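You operate a simulated robot arm through the tools that you are given. There is no shell and no other tool. Be economical: measure what you need, move in short steps, check, and stop when the job is done.

You run a simulated two-armed robot. Do the job below in one go: nothing can be reset, and whatever is moved stays where it is left.

TASK
Pick up the paper roll with one hand, pass it to the other hand and put it on the white desk.

The check looks at the end state, three seconds after you hand in, the way a careful person would. Anything else that was tipped, shoved, dropped, spilled or broken makes it a failure.

THE ROBOT
Two 6-joint arms with two-finger parallel grippers on one trunk, on a base that drives. Base frame: it is fixed to the floor where the robot stands at the start and does not move with it; the origin is under the middle of the robot, x ahead of it, y to its left, z up. Lengths are in mm, angles in degrees, forces in N, time in s.
The left shoulder is at the start at [280, 185, 855], the right one opposite. With the tool pointing down near the work surface each hand reaches from about 520 to 900 mm from the robot's upright axis, wherever it stands, measured 20 degrees to its own side. Places, roughly: paper roll [1750, 750, 1000]; white desk [800, 1500, 800]. Payload 1.57 kg a hand.
Tool frame (each hand has its own): the origin (TCP) lies between the finger pads and is the grasp point; the fingertips stand 30 mm ahead of it; z points along the fingers, y is the line along which they close. The gripper opens to 80 mm. The fingers are 17 mm wide and 12 mm thick; the gripper's body (40 by 82 mm) begins 80 mm behind the TCP.
Orientation is told as [roll, pitch, yaw] about the base's x, y, z axes, in that order, counted from this pose: with the fingers straight down and closing along the base's y, the tool's x points along the base's -x, its y along +y and its z along -z.

THE INTERFACE
- The arms move only by the tool step_arm. It takes "left_steps", "right_steps" or both (then of equal length, played together; a hand with none holds still); each is a list of rows, each an object (a shift or turn left out is 0, a gripper value left out holds the last) with "claw": the opening, from 0 (shut) to 1 (fully open); "offset": the shift along the tool's x, y, z in mm, a list of three; "rotation": the turn, a rotation vector about the tool's x, y, z in degrees, a list of three. In form: [{"claw": claw, "offset": [x, y, z], "rotation": [wx, wy, wz]}, ...]. A call has 1 to 12 rows; each row shifts and turns the commanded pose from where the row before left it, along the tool's axes as they then stand. Rows are played at 5 a second. More than 50 mm and 8.6 degrees between two rows, or a gripper value outside its range, and nothing of the call is played. A pose out of reach is approached as far as the arm can. The call stops where the force on the tool passes 40 N (or 10 N more than at its start, if that is more) or the arm is blocked; 0.2 s more then pass. The fingers move at their own pace (about 153 mm/s each) and stop on an object; they squeeze with about 24 N. The grip force told is the motor's: it shows also when the fingers shut on nothing. Time passes only in rows, and 0.2 s behind the last, so rows that do not move let the fingers close. It gives the time, the measured TCP pose, the force on the tool (base axes), the opening and the grip force at its end, in the units of the frame above (readings bear some noise), with the torque about the TCP (base axes, N m) and any sound that the robot's microphone picked up.
- Cameras (640 x 400 px; columns grow to the right, rows downward): "scene" is now at [243.6, 2.9, 1306.8]; the picture's right is [0.05, -1.00, 0.00], its down [-0.65, -0.03, -0.76] and it looks along [0.76, 0.03, -0.65] (base axes); focal length 238 px, centre (320, 200). "left" rides on the left gripper at [72, 7, -122] in its tool frame; the picture's right is [-0.09, 1.00, 0.00], its down [-0.84, -0.08, -0.54] and it looks along [-0.54, -0.05, 0.84] (tool axes); focal length 238 px, centre (320, 200). "right" rides on the right gripper at [72, -7, -122] in its tool frame; the picture's right is [0.09, 1.00, 0.00], its down [-0.84, 0.08, -0.54] and it looks along [-0.54, 0.05, 0.84] (tool axes); focal length 238 px, centre (320, 200). There is no depth. A picture from a camera that has moved, and an enlarged one, comes with that camera's place and axes in the base frame and with its lens.
- capture(camera): a new picture of that camera. No time passes.
- raise_lower(by): slides the trunk up (or, below 0, down) by that many mm; the arms and the scene camera ride with it, the base frame stays. It gives what a move gives, with no picture.
- roll_base(legs): drives the robot by 1 to 6 legs, each [ahead, turn to the left] in mm and degrees, along the robot's own axes; the way and the turn of a leg run together, so that a leg with both is an arc; at most 1500 mm and 180 degrees a leg. The arms and the cameras ride along, it lands a little off, and it stops where it bumps. It gives what a move gives.
- pan_tilt(pan, tilt): turns the head with the scene camera to pan (to the left, within 86 degrees either way) and tilt (down, from -29 to 69), counted from straight ahead of the robot. It gives what a move gives.
- inspect(camera, box): a new picture of the part [left, top, right, bottom] of that camera's present view, enlarged. No time passes.
- job_done(): hands the job in; it is judged then, once.

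Work in short steps. Places have to be worked out from the pictures, the camera data and where the tool is seen: move nearer, look again, correct. Check each grasp and each placing, and mend what went wrong. You have 135 turns and 102 pictures in all, those below and enlarged ones among them. Open the grippers and draw the arms clear of the work before you hand the job in, unless the task says otherwise; then end with one line.

The tools are called as a command line: name --argument value ..., lists and objects as JSON in quotes. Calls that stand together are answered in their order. step_arm: Moves the arms, as the interface text tells. Its arguments: {"type":"object","properties":{"left_steps":{"type":"array","items":{"type":"object","properties":{"claw":{"type":"number"},"offset":{"type":"array","items":{"type":"number"}},"rotation":{"type":"array","items":{"type":"number"}}}}},"right_steps":{"type":"array","items":{"type":"object","properties":{"claw":{"type":"number"},"offset":{"type":"array","items":{"type":"number"}},"rotation":{"type":"array","items":{"type":"number"}}}}}},"required":[]} The other tools are called the same way: raise_lower (by) slides the trunk up or down; roll_base (legs) drives the base; pan_tilt (pan, tilt) turns the head that bears the scene camera; capture (camera) takes a picture; inspect (camera, box) takes an enlarged picture of a part of a camera's view; job_done () hands the job in.

At the start:

```text
clock: 0.0
left_tool_pos: [567.9, 218.6, 1108.4]
left_tcp_rot: [0.0, 0.0, 0.0]
left_wrist_force: [0.8, -0.2, 0.2]
left_torque: [-0.03, 0.0, -0.03]
left_width: 79.7
left_grasp_force: 0.0
right_tool_pos: [537.8, -283.3, 1120.5]
right_tcp_rot: [0.0, 0.0, 0.1]
right_wrist_force: [-0.3, 0.0, 0.8]
right_torque: [-0.01, 0.02, 0.0]
right_width: 80.0
right_grasp_force: 0.0
trunk travel left (down, up): [-550.0, 440.0]
robot x, y, heading: [-1.1, 2.7, -0.1]
head pan, tilt: [2.6, 40.4]
```

scene: 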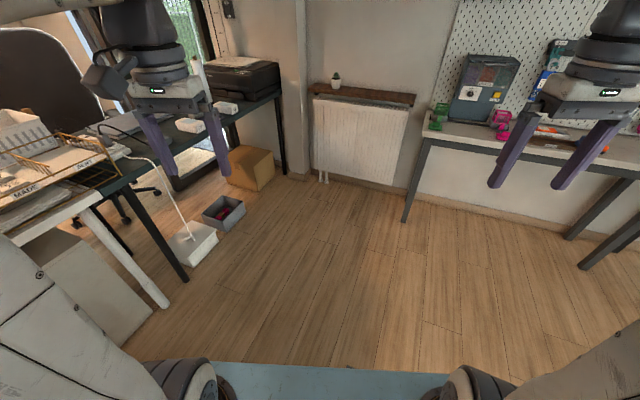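
right: 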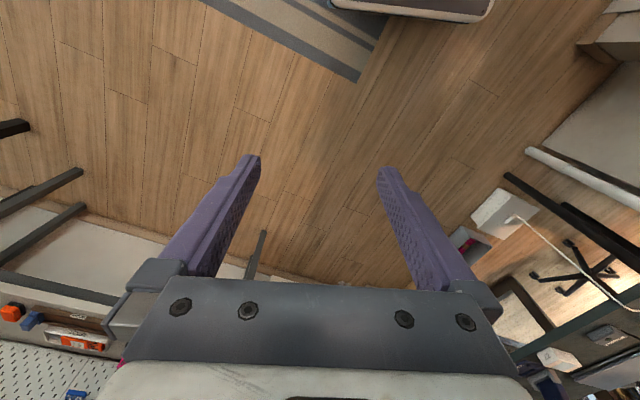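
left: 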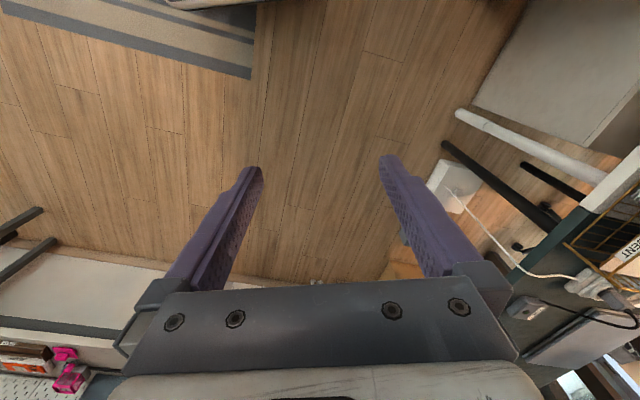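

The roll should be near [1750,750], on the dark desk to the left. I turn the head to look there and at the white desk.

pan_tilt --pan 25 --tilt 20

capture --camera "scene"

pan_tilt --pan 65 --tilt 25

capture --camera "scene"

```text
clock: 0.9
left_tool_pos: [569.4, 220.4, 1109.2]
left_tcp_rot: [0.0, 0.0, 0.0]
left_wrist_force: [0.2, 0.9, -0.2]
left_torque: [0.02, -0.01, 0.0]
left_width: 80.1
left_grasp_force: 0.1
right_tool_pos: [538.7, -282.9, 1120.6]
right_tcp_rot: [0.0, 0.1, 0.0]
right_wrist_force: [0.7, 0.2, 1.3]
right_torque: [0.01, 0.02, -0.05]
right_width: 79.9
right_grasp_force: 0.1
trunk travel left (down, up): [-550.0, 440.0]
robot x, y, heading: [2.7, 0.8, 0.1]
head pan, tilt: [25.0, 20.0]
```

```text
98 pictures are left
camera scene: at [243.3, 38.3, 1338.6], right [0.42, -0.91, 0.0], down [-0.31, -0.14, -0.94], along [0.85, 0.4, -0.34], focal length 238 px, centre (320, 200)
```

scene: 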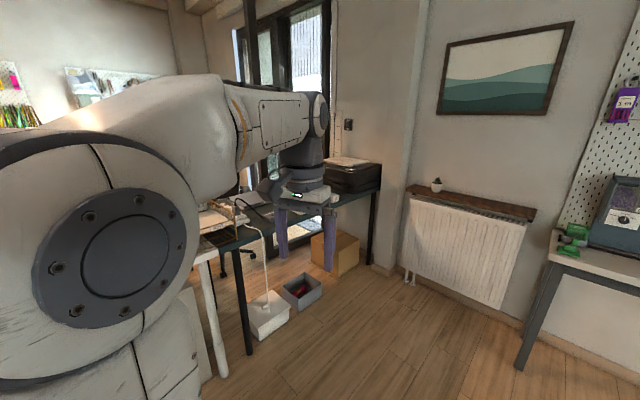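

```text
clock: 1.9
left_tool_pos: [568.3, 219.5, 1108.6]
left_tcp_rot: [-0.1, -0.1, 0.0]
left_wrist_force: [0.6, 0.1, 0.0]
left_torque: [0.02, 0.02, 0.0]
left_width: 80.1
left_grasp_force: 0.1
right_tool_pos: [539.4, -283.7, 1121.4]
right_tcp_rot: [-0.1, 0.1, 0.0]
right_wrist_force: [0.3, 1.6, -0.7]
right_torque: [0.0, 0.03, 0.03]
right_width: 79.9
right_grasp_force: 0.0
trunk travel left (down, up): [-550.0, 440.0]
robot x, y, heading: [3.6, -4.2, 0.1]
head pan, tilt: [65.0, 25.0]
```

```text
97 pictures are left
camera scene: at [197.9, 82.5, 1330.6], right [0.91, -0.42, 0.0], down [-0.18, -0.38, -0.91], along [0.38, 0.82, -0.42], focal length 238 px, centre (320, 200)
```

scene: 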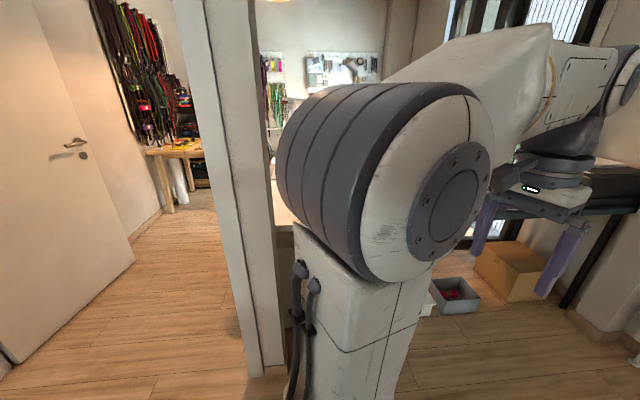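

The roll seems to be behind the left gripper, at about column 197 of the first picture. I turn the base left for a clear view with the head straight.

roll_base --legs '[[0, 35]]'

pan_tilt --pan 0 --tilt 22

capture --camera "scene"

```text
clock: 4.0
left_tool_pos: [338.3, 507.4, 1107.6]
left_tcp_rot: [0.0, -0.1, 35.3]
left_wrist_force: [-0.3, -0.3, 0.6]
left_torque: [-0.01, 0.01, 0.01]
left_width: 80.1
left_grasp_force: 0.1
right_tool_pos: [604.4, 77.7, 1120.5]
right_tcp_rot: [0.1, 0.1, 35.2]
right_wrist_force: [-0.5, -0.5, -1.2]
right_torque: [-0.01, 0.0, 0.0]
right_width: 79.7
right_grasp_force: 0.0
trunk travel left (down, up): [-550.0, 440.0]
robot x, y, heading: [1.7, -0.1, 35.1]
head pan, tilt: [65.0, 25.0]
```

```text
clock: 5.4
left_tool_pos: [338.1, 506.1, 1109.0]
left_tcp_rot: [0.0, 0.0, 35.1]
left_wrist_force: [-0.7, 0.0, -0.3]
left_torque: [-0.01, 0.02, 0.01]
left_width: 79.9
left_grasp_force: 0.1
right_tool_pos: [602.3, 78.4, 1121.2]
right_tcp_rot: [0.1, 0.0, 35.1]
right_wrist_force: [-0.7, 0.2, 0.0]
right_torque: [0.0, 0.03, -0.01]
right_width: 80.1
right_grasp_force: 0.0
trunk travel left (down, up): [-550.0, 440.0]
robot x, y, heading: [-1.6, -2.4, 35.3]
head pan, tilt: [0.0, 22.0]
```

```text
96 pictures are left
camera scene: at [205.1, 145.2, 1335.4], right [0.58, -0.82, 0.0], down [-0.31, -0.22, -0.93], along [0.76, 0.54, -0.37], focal length 238 px, centre (320, 200)
```

scene: 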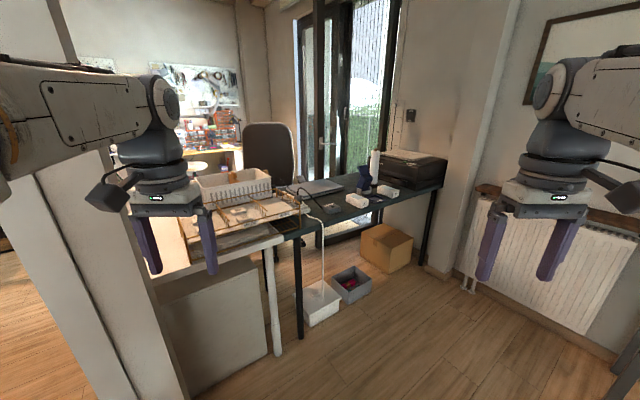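

inspect --camera "scene" --box '[310, 130, 470, 230]'

inspect --camera "scene" --box '[140, 150, 320, 262]'

```text
4.00 times, centred on (390, 180) of scene
camera zoom: at [205.1, 145.2, 1335.4], right [0.58, -0.82, 0.0], down [-0.31, -0.22, -0.93], along [0.76, 0.54, -0.37], focal length 954 px, centre (40, 280)
```

zoom: 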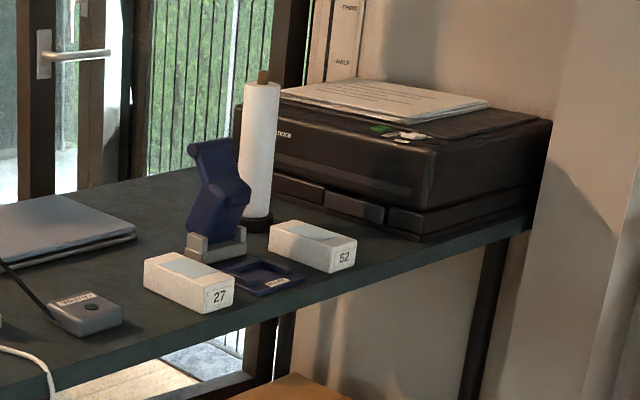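

```text
3.56 times, centred on (230, 206) of scene
camera zoom: at [205.1, 145.2, 1335.4], right [0.58, -0.82, 0.0], down [-0.31, -0.22, -0.93], along [0.76, 0.54, -0.37], focal length 848 px, centre (640, 179)
```

zoom: 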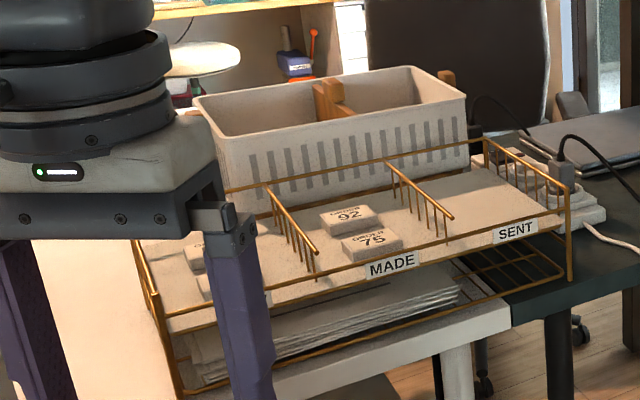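

The roll stands on a spindle holder (dark base, wooden peg), so it must be lifted straight off the peg. I check my base's footprint before I drive.

pan_tilt --pan 0 --tilt 69

capture --camera "scene"

```text
clock: 6.5
left_tool_pos: [337.6, 507.0, 1107.5]
left_tcp_rot: [0.0, -0.1, 35.2]
left_wrist_force: [-0.4, 0.0, 0.7]
left_torque: [0.0, -0.02, -0.02]
left_width: 79.9
left_grasp_force: 0.0
right_tool_pos: [603.2, 78.7, 1120.9]
right_tcp_rot: [0.0, 0.1, 35.2]
right_wrist_force: [-0.6, -0.3, 0.1]
right_torque: [0.0, -0.01, -0.02]
right_width: 80.0
right_grasp_force: 0.0
trunk travel left (down, up): [-550.0, 440.0]
robot x, y, heading: [1.8, -0.8, 35.6]
head pan, tilt: [0.0, 68.8]
```

```text
93 pictures are left
camera scene: at [175.1, 123.9, 1271.2], right [0.58, -0.82, 0.0], down [-0.76, -0.54, -0.36], along [0.3, 0.21, -0.93], focal length 238 px, centre (320, 200)
```

scene: 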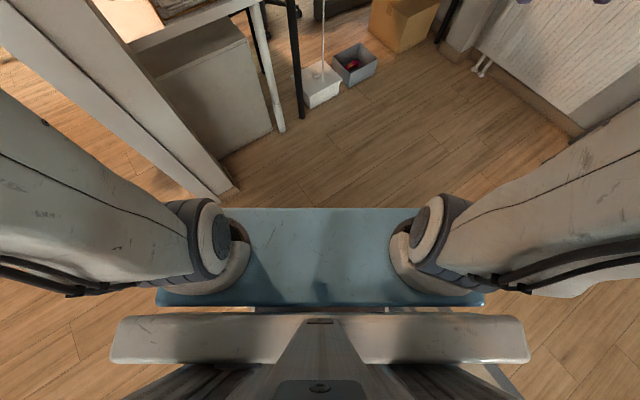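

Floor ahead is clear; the white desk lies between the partition at about (330,870) and the dark desk. I turn to face it and raise the trunk to see its top.

raise_lower --by 250

roll_base --legs '[[0, 28]]'

pan_tilt --pan 0 --tilt 32

capture --camera "scene"

```text
clock: 9.1
left_tool_pos: [337.6, 507.8, 1357.7]
left_tcp_rot: [0.0, -0.1, 35.3]
left_wrist_force: [-0.4, -0.1, -0.6]
left_torque: [-0.02, 0.02, 0.0]
left_width: 79.9
left_grasp_force: 0.0
right_tool_pos: [604.3, 77.9, 1370.7]
right_tcp_rot: [0.1, -0.1, 35.2]
right_wrist_force: [0.9, -0.8, 0.1]
right_torque: [-0.02, -0.01, 0.01]
right_width: 79.9
right_grasp_force: 0.1
trunk travel left (down, up): [-800.0, 190.0]
robot x, y, heading: [-2.0, -1.4, 35.3]
head pan, tilt: [0.0, 68.8]
```

```text
clock: 10.9
left_tool_pos: [59.6, 606.9, 1358.9]
left_tcp_rot: [0.0, 0.0, 63.1]
left_wrist_force: [0.3, -1.0, 0.0]
left_torque: [0.0, 0.01, -0.02]
left_width: 80.0
left_grasp_force: 0.0
right_tool_pos: [495.8, 352.3, 1371.3]
right_tcp_rot: [0.0, 0.0, 63.2]
right_wrist_force: [0.5, -0.2, -0.1]
right_torque: [-0.01, 0.01, -0.01]
right_width: 79.9
right_grasp_force: 0.1
trunk travel left (down, up): [-800.0, 190.0]
robot x, y, heading: [1.1, 1.6, 63.5]
head pan, tilt: [0.0, 68.8]
```

```text
clock: 11.9
left_tool_pos: [59.4, 605.7, 1358.7]
left_tcp_rot: [0.0, 0.0, 63.2]
left_wrist_force: [-0.8, 0.3, 0.2]
left_torque: [-0.01, -0.03, 0.04]
left_width: 80.1
left_grasp_force: 0.0
right_tool_pos: [495.8, 353.4, 1370.1]
right_tcp_rot: [-0.1, 0.1, 63.2]
right_wrist_force: [0.0, 0.3, -0.4]
right_torque: [0.02, 0.0, 0.0]
right_width: 80.2
right_grasp_force: 0.0
trunk travel left (down, up): [-800.0, 190.0]
robot x, y, heading: [1.4, 2.9, 63.5]
head pan, tilt: [0.0, 32.0]
```

```text
92 pictures are left
camera scene: at [110.6, 222.2, 1569.4], right [0.89, -0.45, 0.0], down [-0.24, -0.47, -0.85], along [0.38, 0.76, -0.53], focal length 238 px, centre (320, 200)
```

scene: 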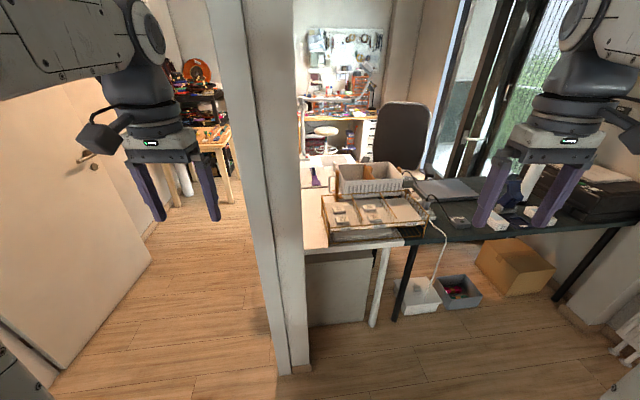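

inspect --camera "scene" --box '[290, 140, 450, 240]'

```text
4.00 times, centred on (370, 190) of scene
camera zoom: at [110.6, 222.2, 1569.4], right [0.89, -0.45, 0.0], down [-0.24, -0.47, -0.85], along [0.38, 0.76, -0.53], focal length 954 px, centre (120, 240)
```

zoom: 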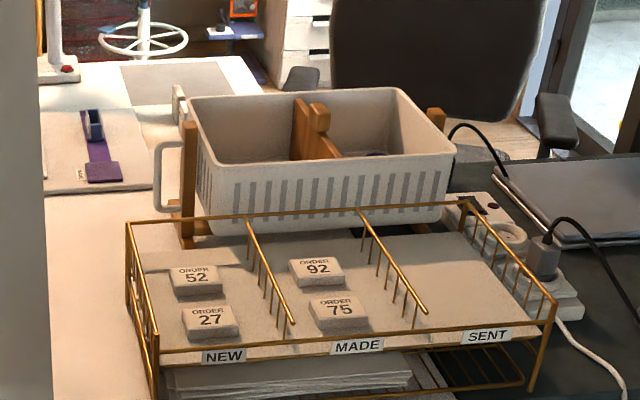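

The white desk's free strip is left of the wire rack, beside the partition, around (560,1250). Plan: the right hand takes the roll from above, lifts it off the peg, passes it to the left, and the left places it in the strip. I drive in front of the dark desk with the trunk still high.

roll_base --legs '[[0, -54.3], [1230, 0], [0, 61.8]]'

pan_tilt --pan -15 --tilt 35

capture --camera "scene"

capture --camera "right"

```text
clock: 23.3
left_tool_pos: [1186.8, 795.8, 1356.6]
left_tcp_rot: [0.0, -0.1, 70.9]
left_wrist_force: [0.2, 0.4, -0.3]
left_torque: [-0.02, -0.01, -0.03]
left_width: 80.1
left_grasp_force: 0.0
right_tool_pos: [1651.4, 603.6, 1370.1]
right_tcp_rot: [0.0, 0.0, 70.8]
right_wrist_force: [0.2, 0.3, -0.1]
right_torque: [-0.04, 0.04, -0.02]
right_width: 79.9
right_grasp_force: 0.0
trunk travel left (down, up): [-800.0, 190.0]
robot x, y, heading: [1202.9, 184.6, 70.9]
head pan, tilt: [0.0, 32.0]
```

```text
clock: 24.0
left_tool_pos: [1186.0, 795.2, 1358.0]
left_tcp_rot: [0.0, -0.1, 70.9]
left_wrist_force: [-0.3, 0.3, -0.1]
left_torque: [0.02, 0.03, 0.0]
left_width: 79.9
left_grasp_force: 0.1
right_tool_pos: [1651.3, 603.2, 1371.9]
right_tcp_rot: [0.0, 0.1, 70.9]
right_wrist_force: [0.8, -0.4, 0.1]
right_torque: [0.01, 0.01, 0.01]
right_width: 80.0
right_grasp_force: 0.1
trunk travel left (down, up): [-800.0, 190.0]
robot x, y, heading: [1208.8, 190.9, 71.1]
head pan, tilt: [-15.0, 35.0]
```

```text
90 pictures are left
camera scene: at [1306.7, 410.5, 1564.9], right [0.83, -0.56, 0.0], down [-0.32, -0.48, -0.82], along [0.46, 0.68, -0.57], focal length 238 px, centre (320, 200)
```

scene: 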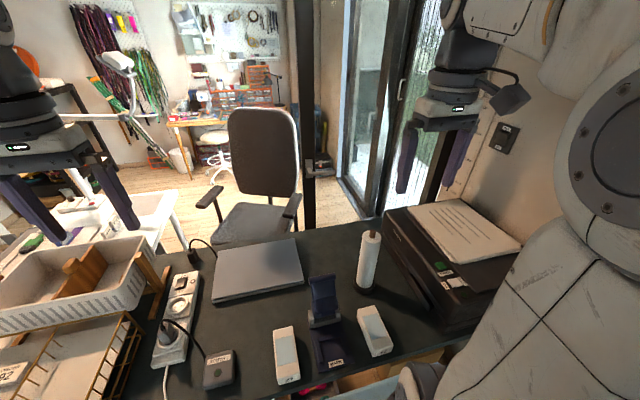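

```text
89 pictures are left
camera right: at [1634.2, 533.1, 1492.3], right [-0.97, 0.24, 0.0], down [0.2, 0.82, 0.54], along [0.13, 0.53, -0.84], focal length 238 px, centre (320, 200)
```

right: 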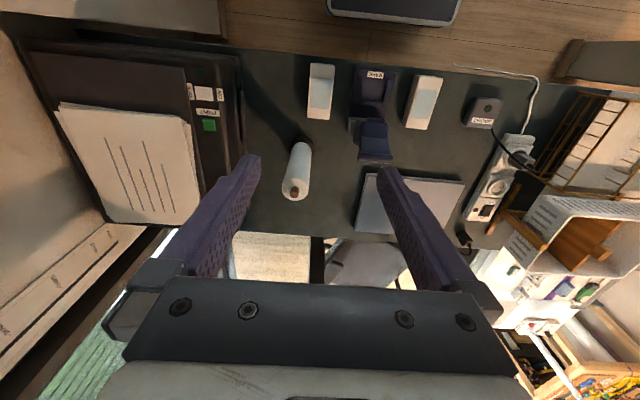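

Both cameras see the roll; I enlarge both to triangulate it.

inspect --camera "scene" --box '[310, 215, 430, 305]'

inspect --camera "right" --box '[240, 120, 400, 220]'

```text
4.44 times, centred on (370, 260) of scene
camera zoom: at [1306.7, 410.5, 1564.9], right [0.83, -0.56, 0.0], down [-0.32, -0.48, -0.82], along [0.46, 0.68, -0.57], focal length 1060 px, centre (98, -67)
```

zoom: 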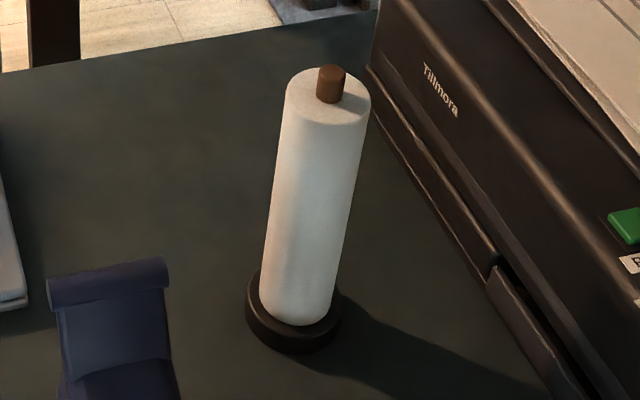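

```text
4.00 times, centred on (320, 170) of right
camera zoom: at [1634.2, 533.1, 1492.3], right [-0.97, 0.24, 0.0], down [0.2, 0.82, 0.54], along [0.13, 0.53, -0.84], focal length 953 px, centre (320, 320)
```

zoom: 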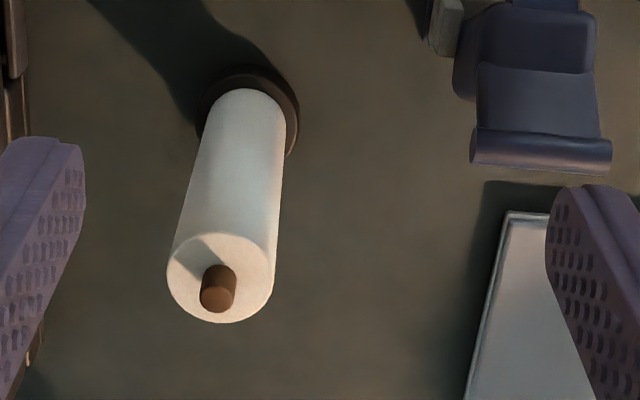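

Triangulated: roll top centre is (1749, 774, 1045), about 59 mm across, on a base of about z 820. I move the right hand above it while still high.

step_arm --right_steps '[{"offset": [-48.4, -9.2, 0], "claw": 1}, {"offset": [-48.4, -9.2, 0]}, {"offset": [-48.4, -9.2, 0]}, {"offset": [-48.4, -9.2, 0]}]'

raise_lower --by -200

capture --camera "right"

capture --camera "scene"

```text
clock: 25.0
left_tool_pos: [1185.6, 795.4, 1358.7]
left_tcp_rot: [0.0, 0.0, 70.9]
left_wrist_force: [0.4, -0.3, 0.2]
left_torque: [0.01, 0.01, -0.01]
left_width: 80.3
left_grasp_force: 0.0
right_tool_pos: [1750.7, 774.1, 1370.9]
right_tcp_rot: [0.0, 0.1, 70.9]
right_wrist_force: [-0.7, 1.2, 0.4]
right_torque: [0.03, 0.0, -0.02]
right_width: 79.9
right_grasp_force: 0.0
trunk travel left (down, up): [-800.0, 190.0]
robot x, y, heading: [1205.8, 184.5, 71.2]
head pan, tilt: [-15.0, 35.0]
```

```text
clock: 27.2
left_tool_pos: [1185.1, 796.4, 1157.9]
left_tcp_rot: [0.0, 0.0, 70.9]
left_wrist_force: [0.3, 0.5, -0.3]
left_torque: [0.02, 0.01, 0.02]
left_width: 80.2
left_grasp_force: 0.2
right_tool_pos: [1750.4, 772.7, 1171.2]
right_tcp_rot: [0.0, 0.0, 71.0]
right_wrist_force: [-0.1, -0.1, 0.0]
right_torque: [0.02, 0.0, -0.04]
right_width: 79.9
right_grasp_force: 0.1
trunk travel left (down, up): [-600.0, 390.0]
robot x, y, heading: [1208.0, 184.9, 71.4]
head pan, tilt: [-15.0, 35.0]
```

```text
86 pictures are left
camera right: at [1733.1, 703.4, 1292.6], right [-0.97, 0.24, 0.0], down [0.2, 0.82, 0.54], along [0.13, 0.53, -0.84], focal length 238 px, centre (320, 200)
```

right: 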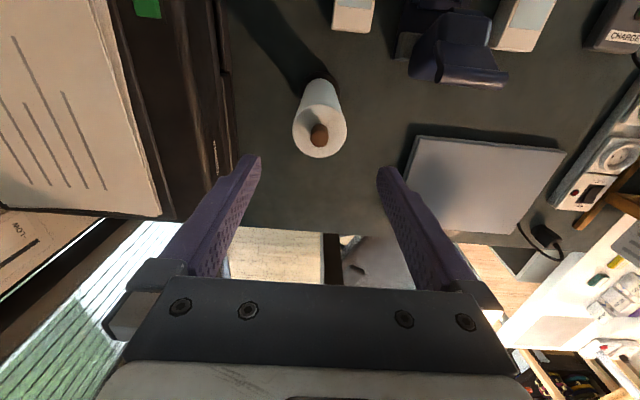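

```text
85 pictures are left
camera scene: at [1306.8, 410.4, 1364.9], right [0.83, -0.56, 0.0], down [-0.32, -0.48, -0.82], along [0.46, 0.68, -0.57], focal length 238 px, centre (320, 200)
```

scene: 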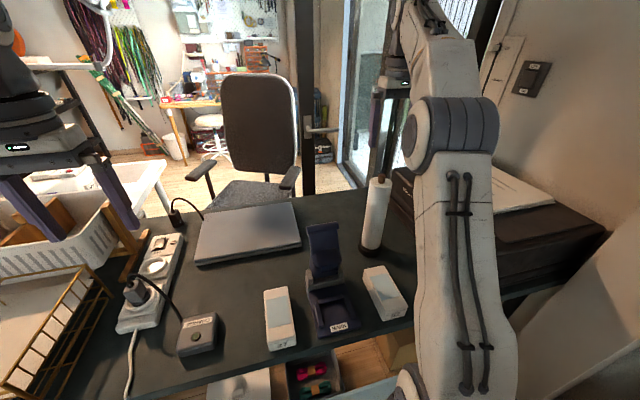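

The roll's top sits at (1751, 777), almost exactly under the TCP. I come down with the arm and check.

step_arm --right_steps '[{"offset": [-3, 0, 30]}, {"offset": [0, 0, 30]}, {"offset": [0, 0, 30]}, {"offset": [0, 0, 20]}]'

capture --camera "right"

inspect --camera "scene" --box '[320, 80, 480, 280]'

```text
clock: 28.2
left_tool_pos: [1184.9, 797.0, 1157.8]
left_tcp_rot: [0.0, -0.1, 70.9]
left_wrist_force: [0.8, 0.4, 0.0]
left_torque: [0.01, 0.0, 0.01]
left_width: 80.2
left_grasp_force: 0.1
right_tool_pos: [1750.7, 774.8, 1060.1]
right_tcp_rot: [0.1, 0.0, 71.0]
right_wrist_force: [0.5, 0.6, -0.1]
right_torque: [0.02, -0.04, 0.01]
right_width: 80.0
right_grasp_force: 0.1
trunk travel left (down, up): [-600.0, 390.0]
robot x, y, heading: [1207.4, 183.6, 71.1]
head pan, tilt: [-15.0, 35.0]
```

```text
84 pictures are left
camera right: at [1733.5, 705.8, 1182.5], right [-0.97, 0.24, 0.0], down [0.2, 0.82, 0.54], along [0.13, 0.53, -0.84], focal length 238 px, centre (320, 200)
```

right: 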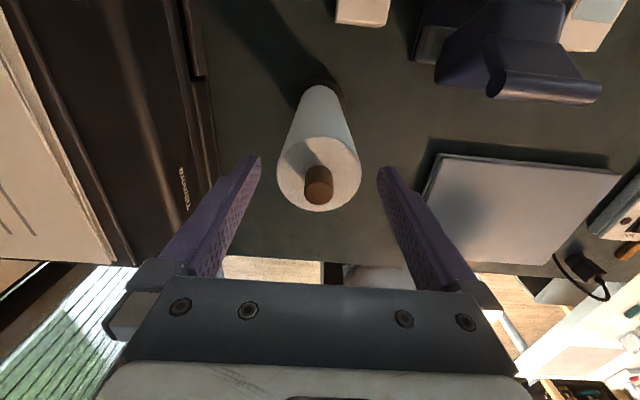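

```text
2.00 times, centred on (400, 180) of scene
camera zoom: at [1306.8, 410.5, 1364.9], right [0.83, -0.56, 0.0], down [-0.32, -0.48, -0.82], along [0.46, 0.68, -0.57], focal length 477 px, centre (160, 240)
```

zoom: 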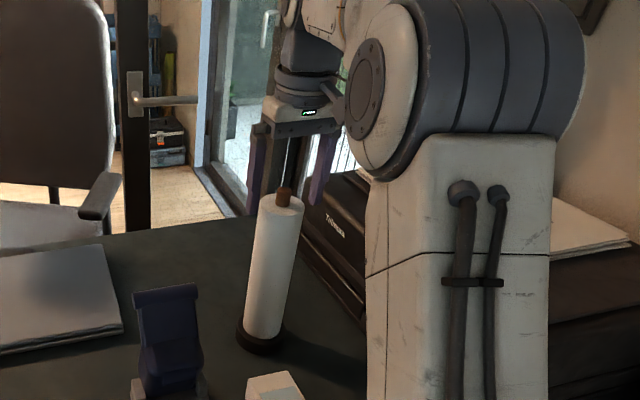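

The roll is centred between the fingers (about (1750,772)). I go 45 mm further down and close.

step_arm --right_steps '[{"offset": [0, 0, 20]}, {"offset": [0, 0, 15]}, {"offset": [0, 0, 10]}]'

inspect --camera "scene" --box '[340, 100, 420, 150]'

capture --camera "right"

```text
clock: 29.0
left_tool_pos: [1185.5, 796.5, 1158.1]
left_tcp_rot: [0.1, 0.0, 70.8]
left_wrist_force: [0.8, -1.1, -0.9]
left_torque: [0.0, 0.01, -0.02]
left_width: 80.1
left_grasp_force: 0.0
right_tool_pos: [1752.0, 774.9, 1016.4]
right_tcp_rot: [0.1, 0.0, 70.9]
right_wrist_force: [-0.4, 0.4, 0.2]
right_torque: [0.0, 0.01, 0.0]
right_width: 80.0
right_grasp_force: 0.0
trunk travel left (down, up): [-600.0, 390.0]
robot x, y, heading: [1208.3, 186.4, 71.0]
head pan, tilt: [-15.0, 35.0]
```

```text
8.00 times, centred on (380, 125) of scene
camera zoom: at [1306.8, 410.5, 1364.8], right [0.83, -0.56, 0.0], down [-0.32, -0.48, -0.82], along [0.46, 0.68, -0.57], focal length 1908 px, centre (-160, 800)
```

zoom: 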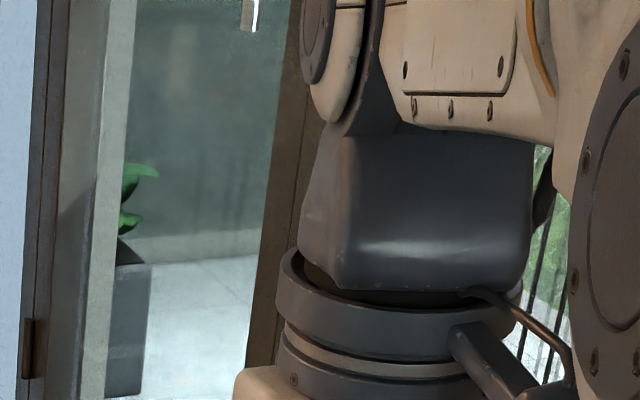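

```text
81 pictures are left
camera right: at [1733.9, 706.4, 1137.5], right [-0.97, 0.24, 0.0], down [0.2, 0.82, 0.54], along [0.13, 0.53, -0.84], focal length 238 px, centre (320, 200)
```

right: 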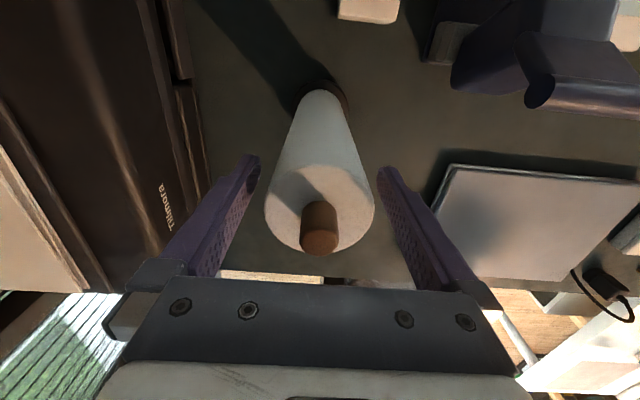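

The top face best fits (1750, 779, 1030), so I nudge 5 mm forward and 12 mm down, then close.

step_arm --right_steps '[{"offset": [-5, 0, 12]}, {"claw": 0}, {"claw": 0}, {"claw": 0}, {"claw": 0}]'

capture --camera "right"

```text
clock: 30.2
left_tool_pos: [1185.4, 795.6, 1158.4]
left_tcp_rot: [0.0, 0.0, 70.9]
left_wrist_force: [-0.6, 0.4, 0.6]
left_torque: [-0.03, 0.01, 0.0]
left_width: 80.0
left_grasp_force: 0.0
right_tool_pos: [1752.9, 781.1, 1003.3]
right_tcp_rot: [0.0, -0.1, 71.0]
right_wrist_force: [0.1, -0.3, 0.1]
right_torque: [0.02, 0.0, -0.01]
right_width: 59.4
right_grasp_force: 23.9
trunk travel left (down, up): [-600.0, 390.0]
robot x, y, heading: [1205.4, 182.6, 71.2]
head pan, tilt: [-15.0, 35.0]
```

```text
80 pictures are left
camera right: at [1735.5, 711.3, 1125.2], right [-0.97, 0.24, 0.0], down [0.2, 0.82, 0.54], along [0.13, 0.53, -0.84], focal length 238 px, centre (320, 200)
```

right: 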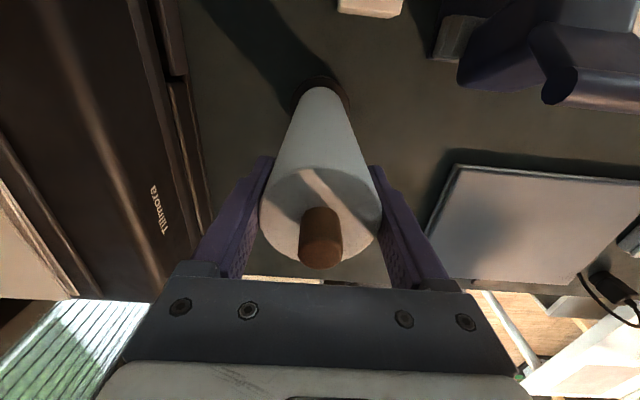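

Width 59.4 mm and no side force: a centred grip. I raise the trunk a little first to see whether the roll slides off the peg.

raise_lower --by 40

capture --camera "right"

inspect --camera "scene" --box '[320, 100, 480, 300]'

```text
clock: 31.0
left_tool_pos: [1185.8, 795.9, 1197.8]
left_tcp_rot: [-0.1, 0.0, 70.9]
left_wrist_force: [0.4, 0.3, -0.2]
left_torque: [-0.01, 0.0, -0.01]
left_width: 80.2
left_grasp_force: 0.0
right_tool_pos: [1753.3, 781.6, 1042.7]
right_tcp_rot: [0.0, 0.0, 70.9]
right_wrist_force: [-0.6, -0.2, -2.9]
right_torque: [-0.02, -0.03, -0.01]
right_width: 59.5
right_grasp_force: 24.0
trunk travel left (down, up): [-640.0, 350.0]
robot x, y, heading: [1207.6, 190.7, 71.0]
head pan, tilt: [-15.0, 35.0]
```

```text
79 pictures are left
camera right: at [1735.6, 711.3, 1165.3], right [-0.97, 0.24, 0.0], down [0.2, 0.82, 0.54], along [0.13, 0.53, -0.84], focal length 238 px, centre (320, 200)
```

right: 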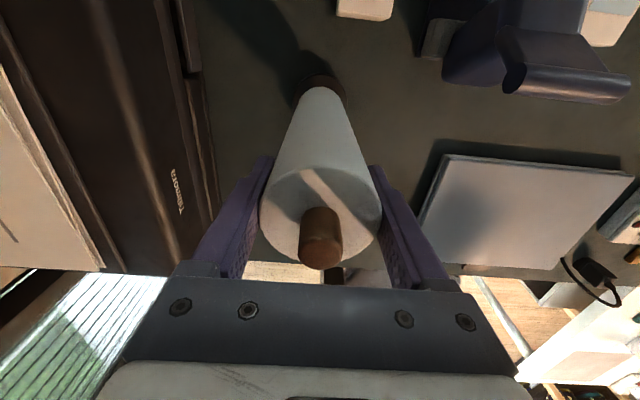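

```text
2.00 times, centred on (400, 200) of scene
camera zoom: at [1306.9, 410.7, 1404.8], right [0.83, -0.56, 0.0], down [-0.32, -0.48, -0.82], along [0.46, 0.68, -0.57], focal length 477 px, centre (160, 200)
```

zoom: 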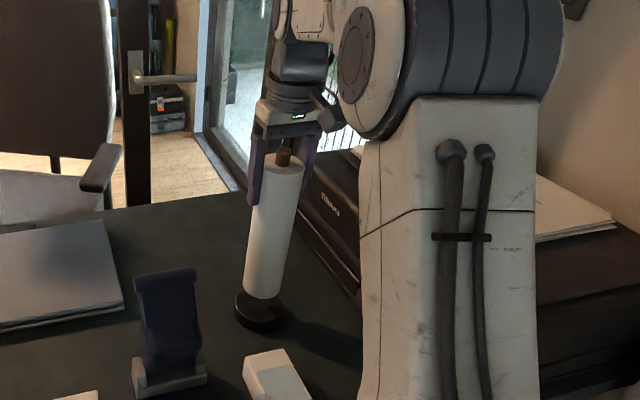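

The peg exposure hasn't changed and the base disc seems to rise with the roll (3 N weight): the holder comes along as one object. I raise further and confirm.

raise_lower --by 200

capture --camera "scene"

capture --camera "left"

```text
clock: 33.2
left_tool_pos: [1186.7, 796.0, 1397.2]
left_tcp_rot: [0.0, -0.1, 70.8]
left_wrist_force: [-0.1, -0.5, 0.9]
left_torque: [0.03, -0.02, -0.01]
left_width: 79.8
left_grasp_force: 0.0
right_tool_pos: [1754.3, 779.6, 1244.0]
right_tcp_rot: [0.0, 0.1, 70.9]
right_wrist_force: [-1.1, -0.2, -3.7]
right_torque: [0.0, -0.03, -0.02]
right_width: 59.5
right_grasp_force: 24.0
trunk travel left (down, up): [-840.0, 150.0]
robot x, y, heading: [1206.6, 185.6, 71.2]
head pan, tilt: [-15.0, 35.0]
```

```text
77 pictures are left
camera scene: at [1307.0, 410.7, 1604.7], right [0.83, -0.56, 0.0], down [-0.32, -0.48, -0.82], along [0.46, 0.68, -0.57], focal length 238 px, centre (320, 200)
```

scene: 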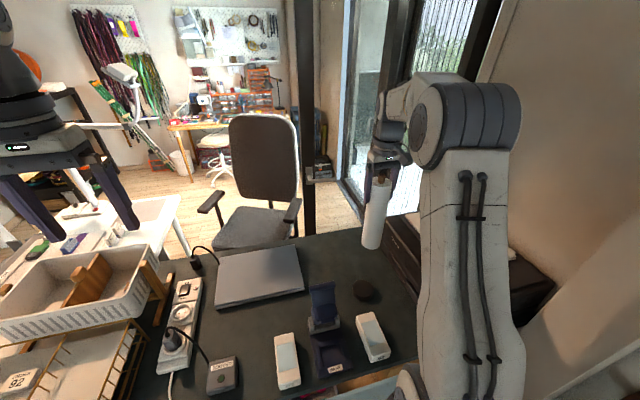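

```text
76 pictures are left
camera left: at [1155.3, 729.2, 1519.0], right [-0.91, 0.41, 0.0], down [0.35, 0.77, 0.54], along [0.22, 0.49, -0.84], focal length 238 px, centre (320, 200)
```

left: 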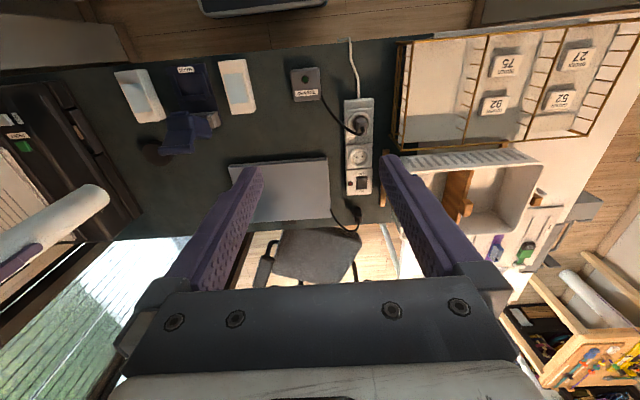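

The disc stays on the desk and the roll is free in the right hand. I back off from the desk to hand over in the open.

roll_base --legs '[[-550, 0]]'

pan_tilt --pan 0 --tilt 35

capture --camera "scene"

```text
clock: 36.4
left_tool_pos: [1006.4, 272.9, 1398.3]
left_tcp_rot: [0.0, 0.0, 70.9]
left_wrist_force: [0.8, 0.0, 0.0]
left_torque: [0.02, 0.02, 0.0]
left_width: 79.8
left_grasp_force: 0.0
right_tool_pos: [1575.2, 258.0, 1244.3]
right_tcp_rot: [0.1, 0.1, 70.9]
right_wrist_force: [0.2, 0.6, -3.0]
right_torque: [0.01, 0.03, 0.03]
right_width: 59.5
right_grasp_force: 23.9
trunk travel left (down, up): [-840.0, 150.0]
robot x, y, heading: [1027.5, -338.2, 71.1]
head pan, tilt: [-15.0, 35.0]
```

```text
clock: 37.2
left_tool_pos: [1007.3, 273.6, 1398.6]
left_tcp_rot: [0.0, 0.0, 70.9]
left_wrist_force: [-0.6, 0.1, 0.2]
left_torque: [0.01, 0.03, 0.02]
left_width: 79.8
left_grasp_force: 0.0
right_tool_pos: [1575.5, 258.2, 1243.8]
right_tcp_rot: [-0.1, 0.0, 70.8]
right_wrist_force: [0.9, 0.0, -3.2]
right_torque: [0.03, -0.02, -0.01]
right_width: 59.4
right_grasp_force: 23.7
trunk travel left (down, up): [-840.0, 150.0]
robot x, y, heading: [1031.4, -336.2, 71.5]
head pan, tilt: [0.0, 35.0]
```

```text
75 pictures are left
camera scene: at [1107.6, -102.1, 1604.8], right [0.95, -0.32, 0.0], down [-0.19, -0.54, -0.82], along [0.27, 0.77, -0.57], focal length 238 px, centre (320, 200)
```

scene: 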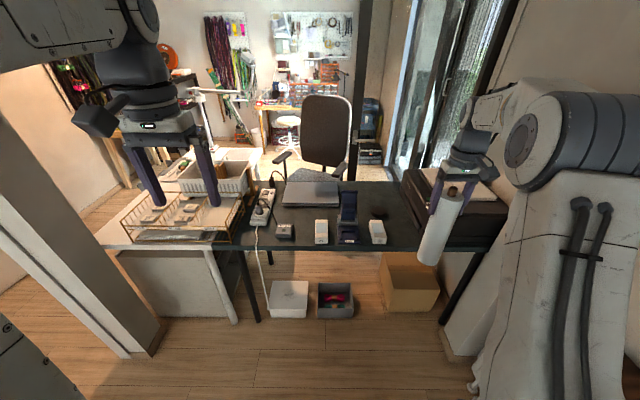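

Clear space here. I slide the right hand, holding the roll, in front of the robot's middle, and turn the left hand (30° to the right, then tilted 45° forward) for a grip lower on the roll.

step_arm --right_steps '[{"offset": [0, 46, 0]}, {"offset": [0, 46, 0]}, {"offset": [0, 46, 0]}, {"offset": [0, 46, 0]}, {"offset": [0, 46, 0]}, {"offset": [0, 46, 0]}]'

step_arm --left_steps '[{"rotation": [0, 0, 7.5], "claw": 1}, {"rotation": [0, 0, 7.5]}, {"rotation": [0, 0, 7.5]}, {"rotation": [0, 0, 7.5]}, {"rotation": [0, -7.5, 0]}, {"rotation": [0, -7.5, 0]}, {"rotation": [0, -7.5, 0]}, {"rotation": [0, -7.5, 0]}, {"rotation": [0, -7.5, 0]}, {"rotation": [0, -7.5, 0]}]'

capture --camera "scene"

capture --camera "left"

```text
clock: 38.6
left_tool_pos: [1007.7, 272.9, 1397.4]
left_tcp_rot: [0.0, 0.0, 70.9]
left_wrist_force: [0.0, 1.2, -1.3]
left_torque: [0.02, 0.06, -0.01]
left_width: 80.1
left_grasp_force: 0.1
right_tool_pos: [1313.4, 348.6, 1245.4]
right_tcp_rot: [-0.1, 0.0, 70.8]
right_wrist_force: [-0.6, 0.2, -2.1]
right_torque: [0.02, -0.03, -0.01]
right_width: 59.8
right_grasp_force: 23.7
trunk travel left (down, up): [-840.0, 150.0]
robot x, y, heading: [1025.3, -335.3, 71.4]
head pan, tilt: [0.0, 35.0]
```

```text
clock: 40.8
left_tool_pos: [999.4, 311.1, 1399.3]
left_tcp_rot: [-0.1, -45.1, 40.8]
left_wrist_force: [-0.5, -0.6, -0.1]
left_torque: [0.01, 0.0, 0.01]
left_width: 80.1
left_grasp_force: 0.1
left hand out of reach, approached as far as the arm can: row 8, 9, 10
right_tool_pos: [1313.1, 347.6, 1245.4]
right_tcp_rot: [0.0, 0.0, 70.8]
right_wrist_force: [-0.4, -0.2, -2.7]
right_torque: [0.0, 0.02, -0.02]
right_width: 59.6
right_grasp_force: 24.0
trunk travel left (down, up): [-840.0, 150.0]
robot x, y, heading: [1031.0, -334.2, 71.2]
head pan, tilt: [0.0, 35.0]
```

```text
74 pictures are left
camera scene: at [1107.5, -102.1, 1604.8], right [0.95, -0.32, 0.0], down [-0.19, -0.54, -0.82], along [0.26, 0.78, -0.57], focal length 238 px, centre (320, 200)
```

scene: 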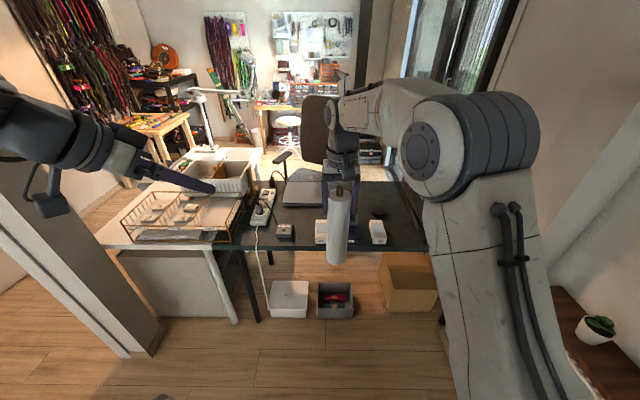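

```text
73 pictures are left
camera left: at [890.7, 224.8, 1433.9], right [-0.6, 0.8, 0.06], down [0.21, 0.08, 0.98], along [0.77, 0.6, -0.21], focal length 238 px, centre (320, 200)
```

left: 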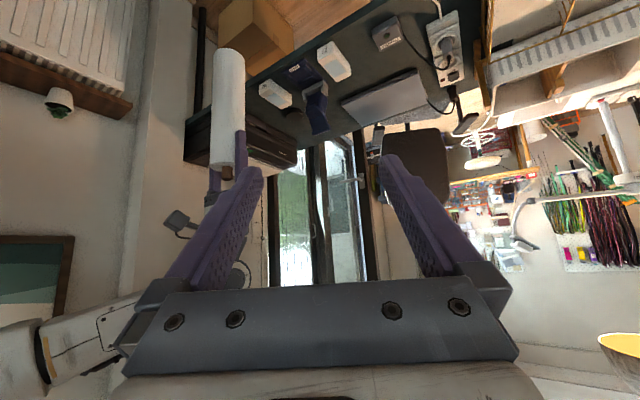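

The left orientation is reached. The roll hangs at (1313,348) from about 1272 down to 1055; I bring the left hand to a standoff about 150 mm short of a grip at z 1140.

step_arm --left_steps '[{"offset": [-3, -28, 38]}, {"offset": [-3, -28, 38]}, {"offset": [-3, -28, 38]}, {"offset": [-3, -28, 38]}, {"offset": [-3, -28, 38]}]'

capture --camera "left"

capture --camera "scene"

```text
clock: 42.0
left_tool_pos: [1202.3, 308.5, 1275.3]
left_tcp_rot: [0.0, -45.0, 41.0]
left_wrist_force: [0.3, 0.1, 0.1]
left_torque: [-0.01, 0.0, -0.03]
left_width: 80.0
left_grasp_force: 0.0
left hand out of reach, approached as far as the arm can: row 1
right_tool_pos: [1313.8, 349.1, 1245.4]
right_tcp_rot: [0.0, -0.1, 70.9]
right_wrist_force: [-0.5, 0.1, -3.4]
right_torque: [0.03, 0.04, -0.03]
right_width: 59.5
right_grasp_force: 23.8
trunk travel left (down, up): [-840.0, 150.0]
robot x, y, heading: [1025.5, -336.7, 71.1]
head pan, tilt: [0.0, 35.0]
```

```text
72 pictures are left
camera left: at [1092.0, 222.0, 1309.8], right [-0.6, 0.79, 0.06], down [0.21, 0.08, 0.97], along [0.77, 0.6, -0.21], focal length 238 px, centre (320, 200)
```

left: 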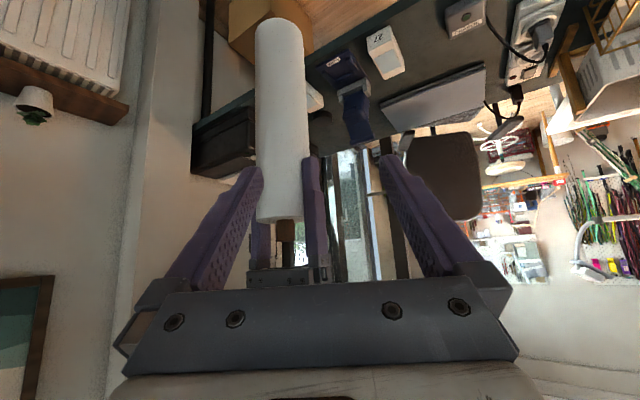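

```text
71 pictures are left
camera scene: at [1107.4, -102.1, 1604.8], right [0.95, -0.32, 0.0], down [-0.19, -0.54, -0.82], along [0.26, 0.78, -0.57], focal length 238 px, centre (320, 200)
```

scene: 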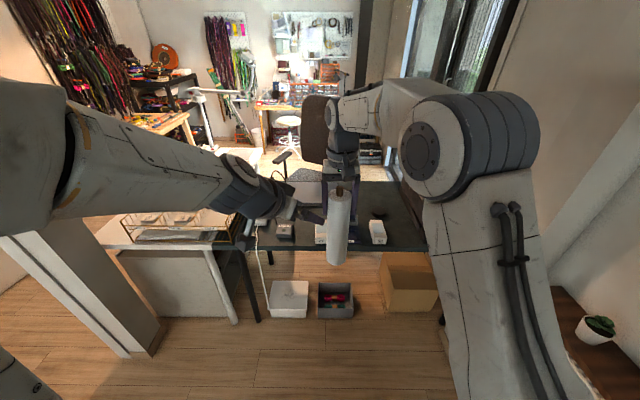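

The roll is 43 mm to the right of the left hand's axis and 173 mm along it. I align sideways first, then advance most of the way.

step_arm --left_steps '[{"offset": [9, -21, 0]}, {"offset": [8.5, -21.5, 0]}, {"offset": [0, 0, 40]}, {"offset": [0, 0, 40]}]'

capture --camera "left"

capture --camera "scene"

capture --camera "right"

```text
clock: 43.0
left_tool_pos: [1261.4, 300.3, 1204.2]
left_tcp_rot: [6.9, -43.6, 29.6]
left_wrist_force: [0.6, 1.3, 1.3]
left_torque: [-0.14, 0.03, 0.02]
left_width: 79.9
left_grasp_force: 0.1
right_tool_pos: [1313.9, 347.7, 1244.7]
right_tcp_rot: [0.1, 0.0, 70.9]
right_wrist_force: [0.3, -1.2, -2.7]
right_torque: [0.01, -0.02, 0.0]
right_width: 59.6
right_grasp_force: 24.2
trunk travel left (down, up): [-840.0, 150.0]
robot x, y, heading: [1028.7, -336.3, 71.2]
head pan, tilt: [0.0, 35.0]
```

```text
70 pictures are left
camera left: at [1147.0, 224.8, 1241.4], right [-0.5, 0.85, 0.15], down [0.28, 0.0, 0.96], along [0.82, 0.52, -0.24], focal length 238 px, centre (320, 200)
```

left: 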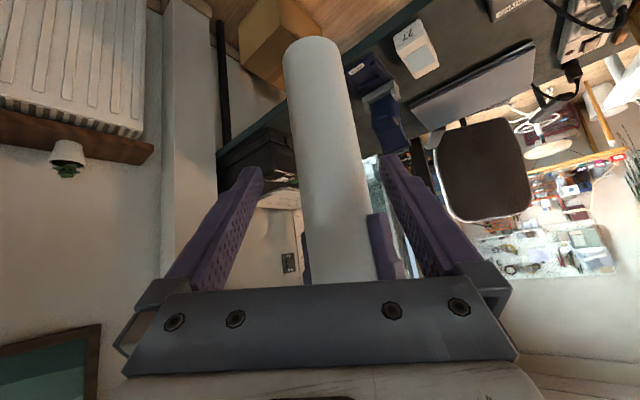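

```text
69 pictures are left
camera scene: at [1107.5, -102.0, 1604.8], right [0.95, -0.32, 0.0], down [-0.19, -0.54, -0.82], along [0.26, 0.78, -0.57], focal length 238 px, centre (320, 200)
```

scene: 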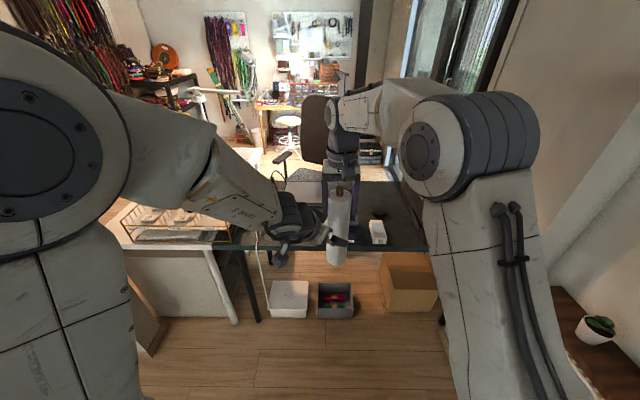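

```text
68 pictures are left
camera right: at [1296.0, 278.8, 1365.8], right [-0.97, 0.24, 0.0], down [0.2, 0.82, 0.54], along [0.13, 0.53, -0.84], focal length 238 px, centre (320, 200)
```

right: 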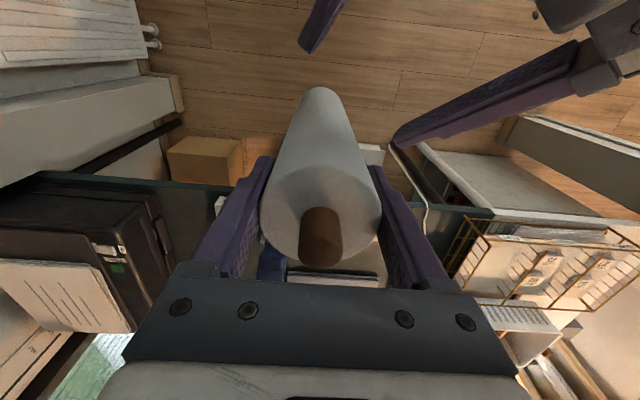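

The left hand's orientation has lagged (yaw 29.6 rather than 41). I let it settle with idle rows.

step_arm --left_steps '[{"offset": [0, 0, 0]}, {"offset": [0, 0, 0]}, {"offset": [0, 0, 0]}]'

```text
clock: 43.8
left_tool_pos: [1261.0, 304.1, 1206.4]
left_tcp_rot: [0.0, -45.1, 41.0]
left_wrist_force: [0.2, 0.0, 0.0]
left_torque: [0.0, 0.0, 0.01]
left_width: 80.0
left_grasp_force: 0.1
right_tool_pos: [1314.3, 347.4, 1244.4]
right_tcp_rot: [0.0, 0.0, 70.9]
right_wrist_force: [1.2, 0.7, -3.0]
right_torque: [0.06, 0.02, 0.03]
right_width: 59.5
right_grasp_force: 24.1
trunk travel left (down, up): [-840.0, 150.0]
robot x, y, heading: [1026.4, -335.5, 71.3]
head pan, tilt: [0.0, 35.0]
```

It settled on pose; the roll is now 95 mm along the tool axis, centred. I advance in smaller rows.

step_arm --left_steps '[{"offset": [0, -1, 12]}, {"offset": [0, 0, 12]}, {"offset": [0, 0, 12]}, {"offset": [0, 0, 12]}, {"offset": [0, 0, 12]}, {"offset": [0, 0, 0]}, {"offset": [0, 0, 0]}]'

capture --camera "left"

capture --camera "right"

inspect --camera "scene" --box '[240, 120, 400, 280]'

```text
clock: 45.4
left_tool_pos: [1294.8, 331.1, 1162.8]
left_tcp_rot: [0.0, -45.0, 40.9]
left_wrist_force: [-0.6, -0.4, 0.5]
left_torque: [0.01, 0.0, -0.02]
left_width: 79.8
left_grasp_force: 0.0
right_tool_pos: [1313.2, 347.5, 1245.9]
right_tcp_rot: [0.0, 0.0, 71.0]
right_wrist_force: [0.0, -0.3, -2.3]
right_torque: [-0.02, 0.02, 0.0]
right_width: 59.6
right_grasp_force: 24.0
trunk travel left (down, up): [-840.0, 150.0]
robot x, y, heading: [1028.8, -338.0, 70.9]
head pan, tilt: [0.0, 35.0]
```

```text
67 pictures are left
camera left: at [1185.1, 245.9, 1197.4], right [-0.6, 0.8, 0.06], down [0.21, 0.08, 0.97], along [0.77, 0.6, -0.21], focal length 238 px, centre (320, 200)
```

left: 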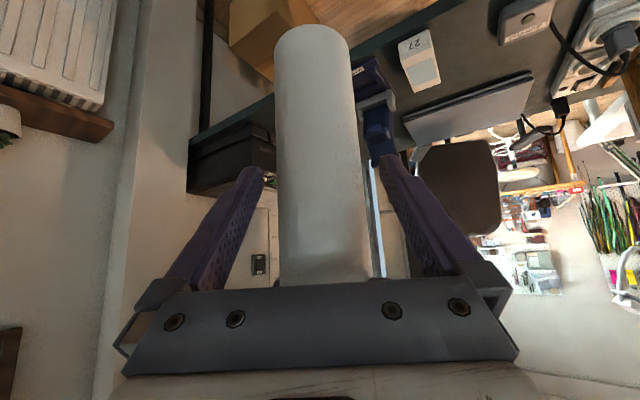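

```text
66 pictures are left
camera right: at [1296.0, 278.6, 1366.0], right [-0.97, 0.24, 0.0], down [0.2, 0.82, 0.54], along [0.13, 0.53, -0.84], focal length 238 px, centre (320, 200)
```

right: 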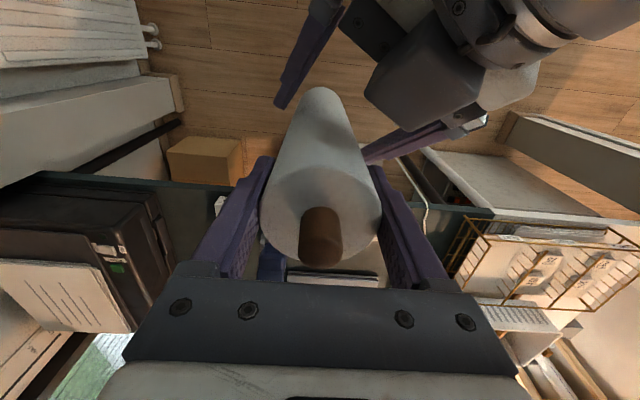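

```text
2.50 times, centred on (320, 200) of scene
camera zoom: at [1107.5, -102.1, 1604.8], right [0.95, -0.32, 0.0], down [-0.19, -0.54, -0.82], along [0.26, 0.78, -0.57], focal length 596 px, centre (320, 200)
```

zoom: 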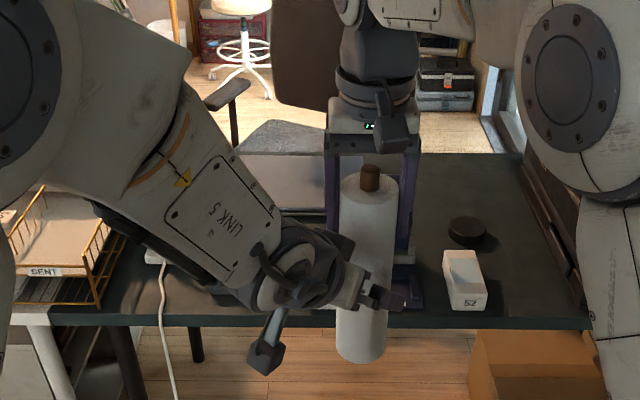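

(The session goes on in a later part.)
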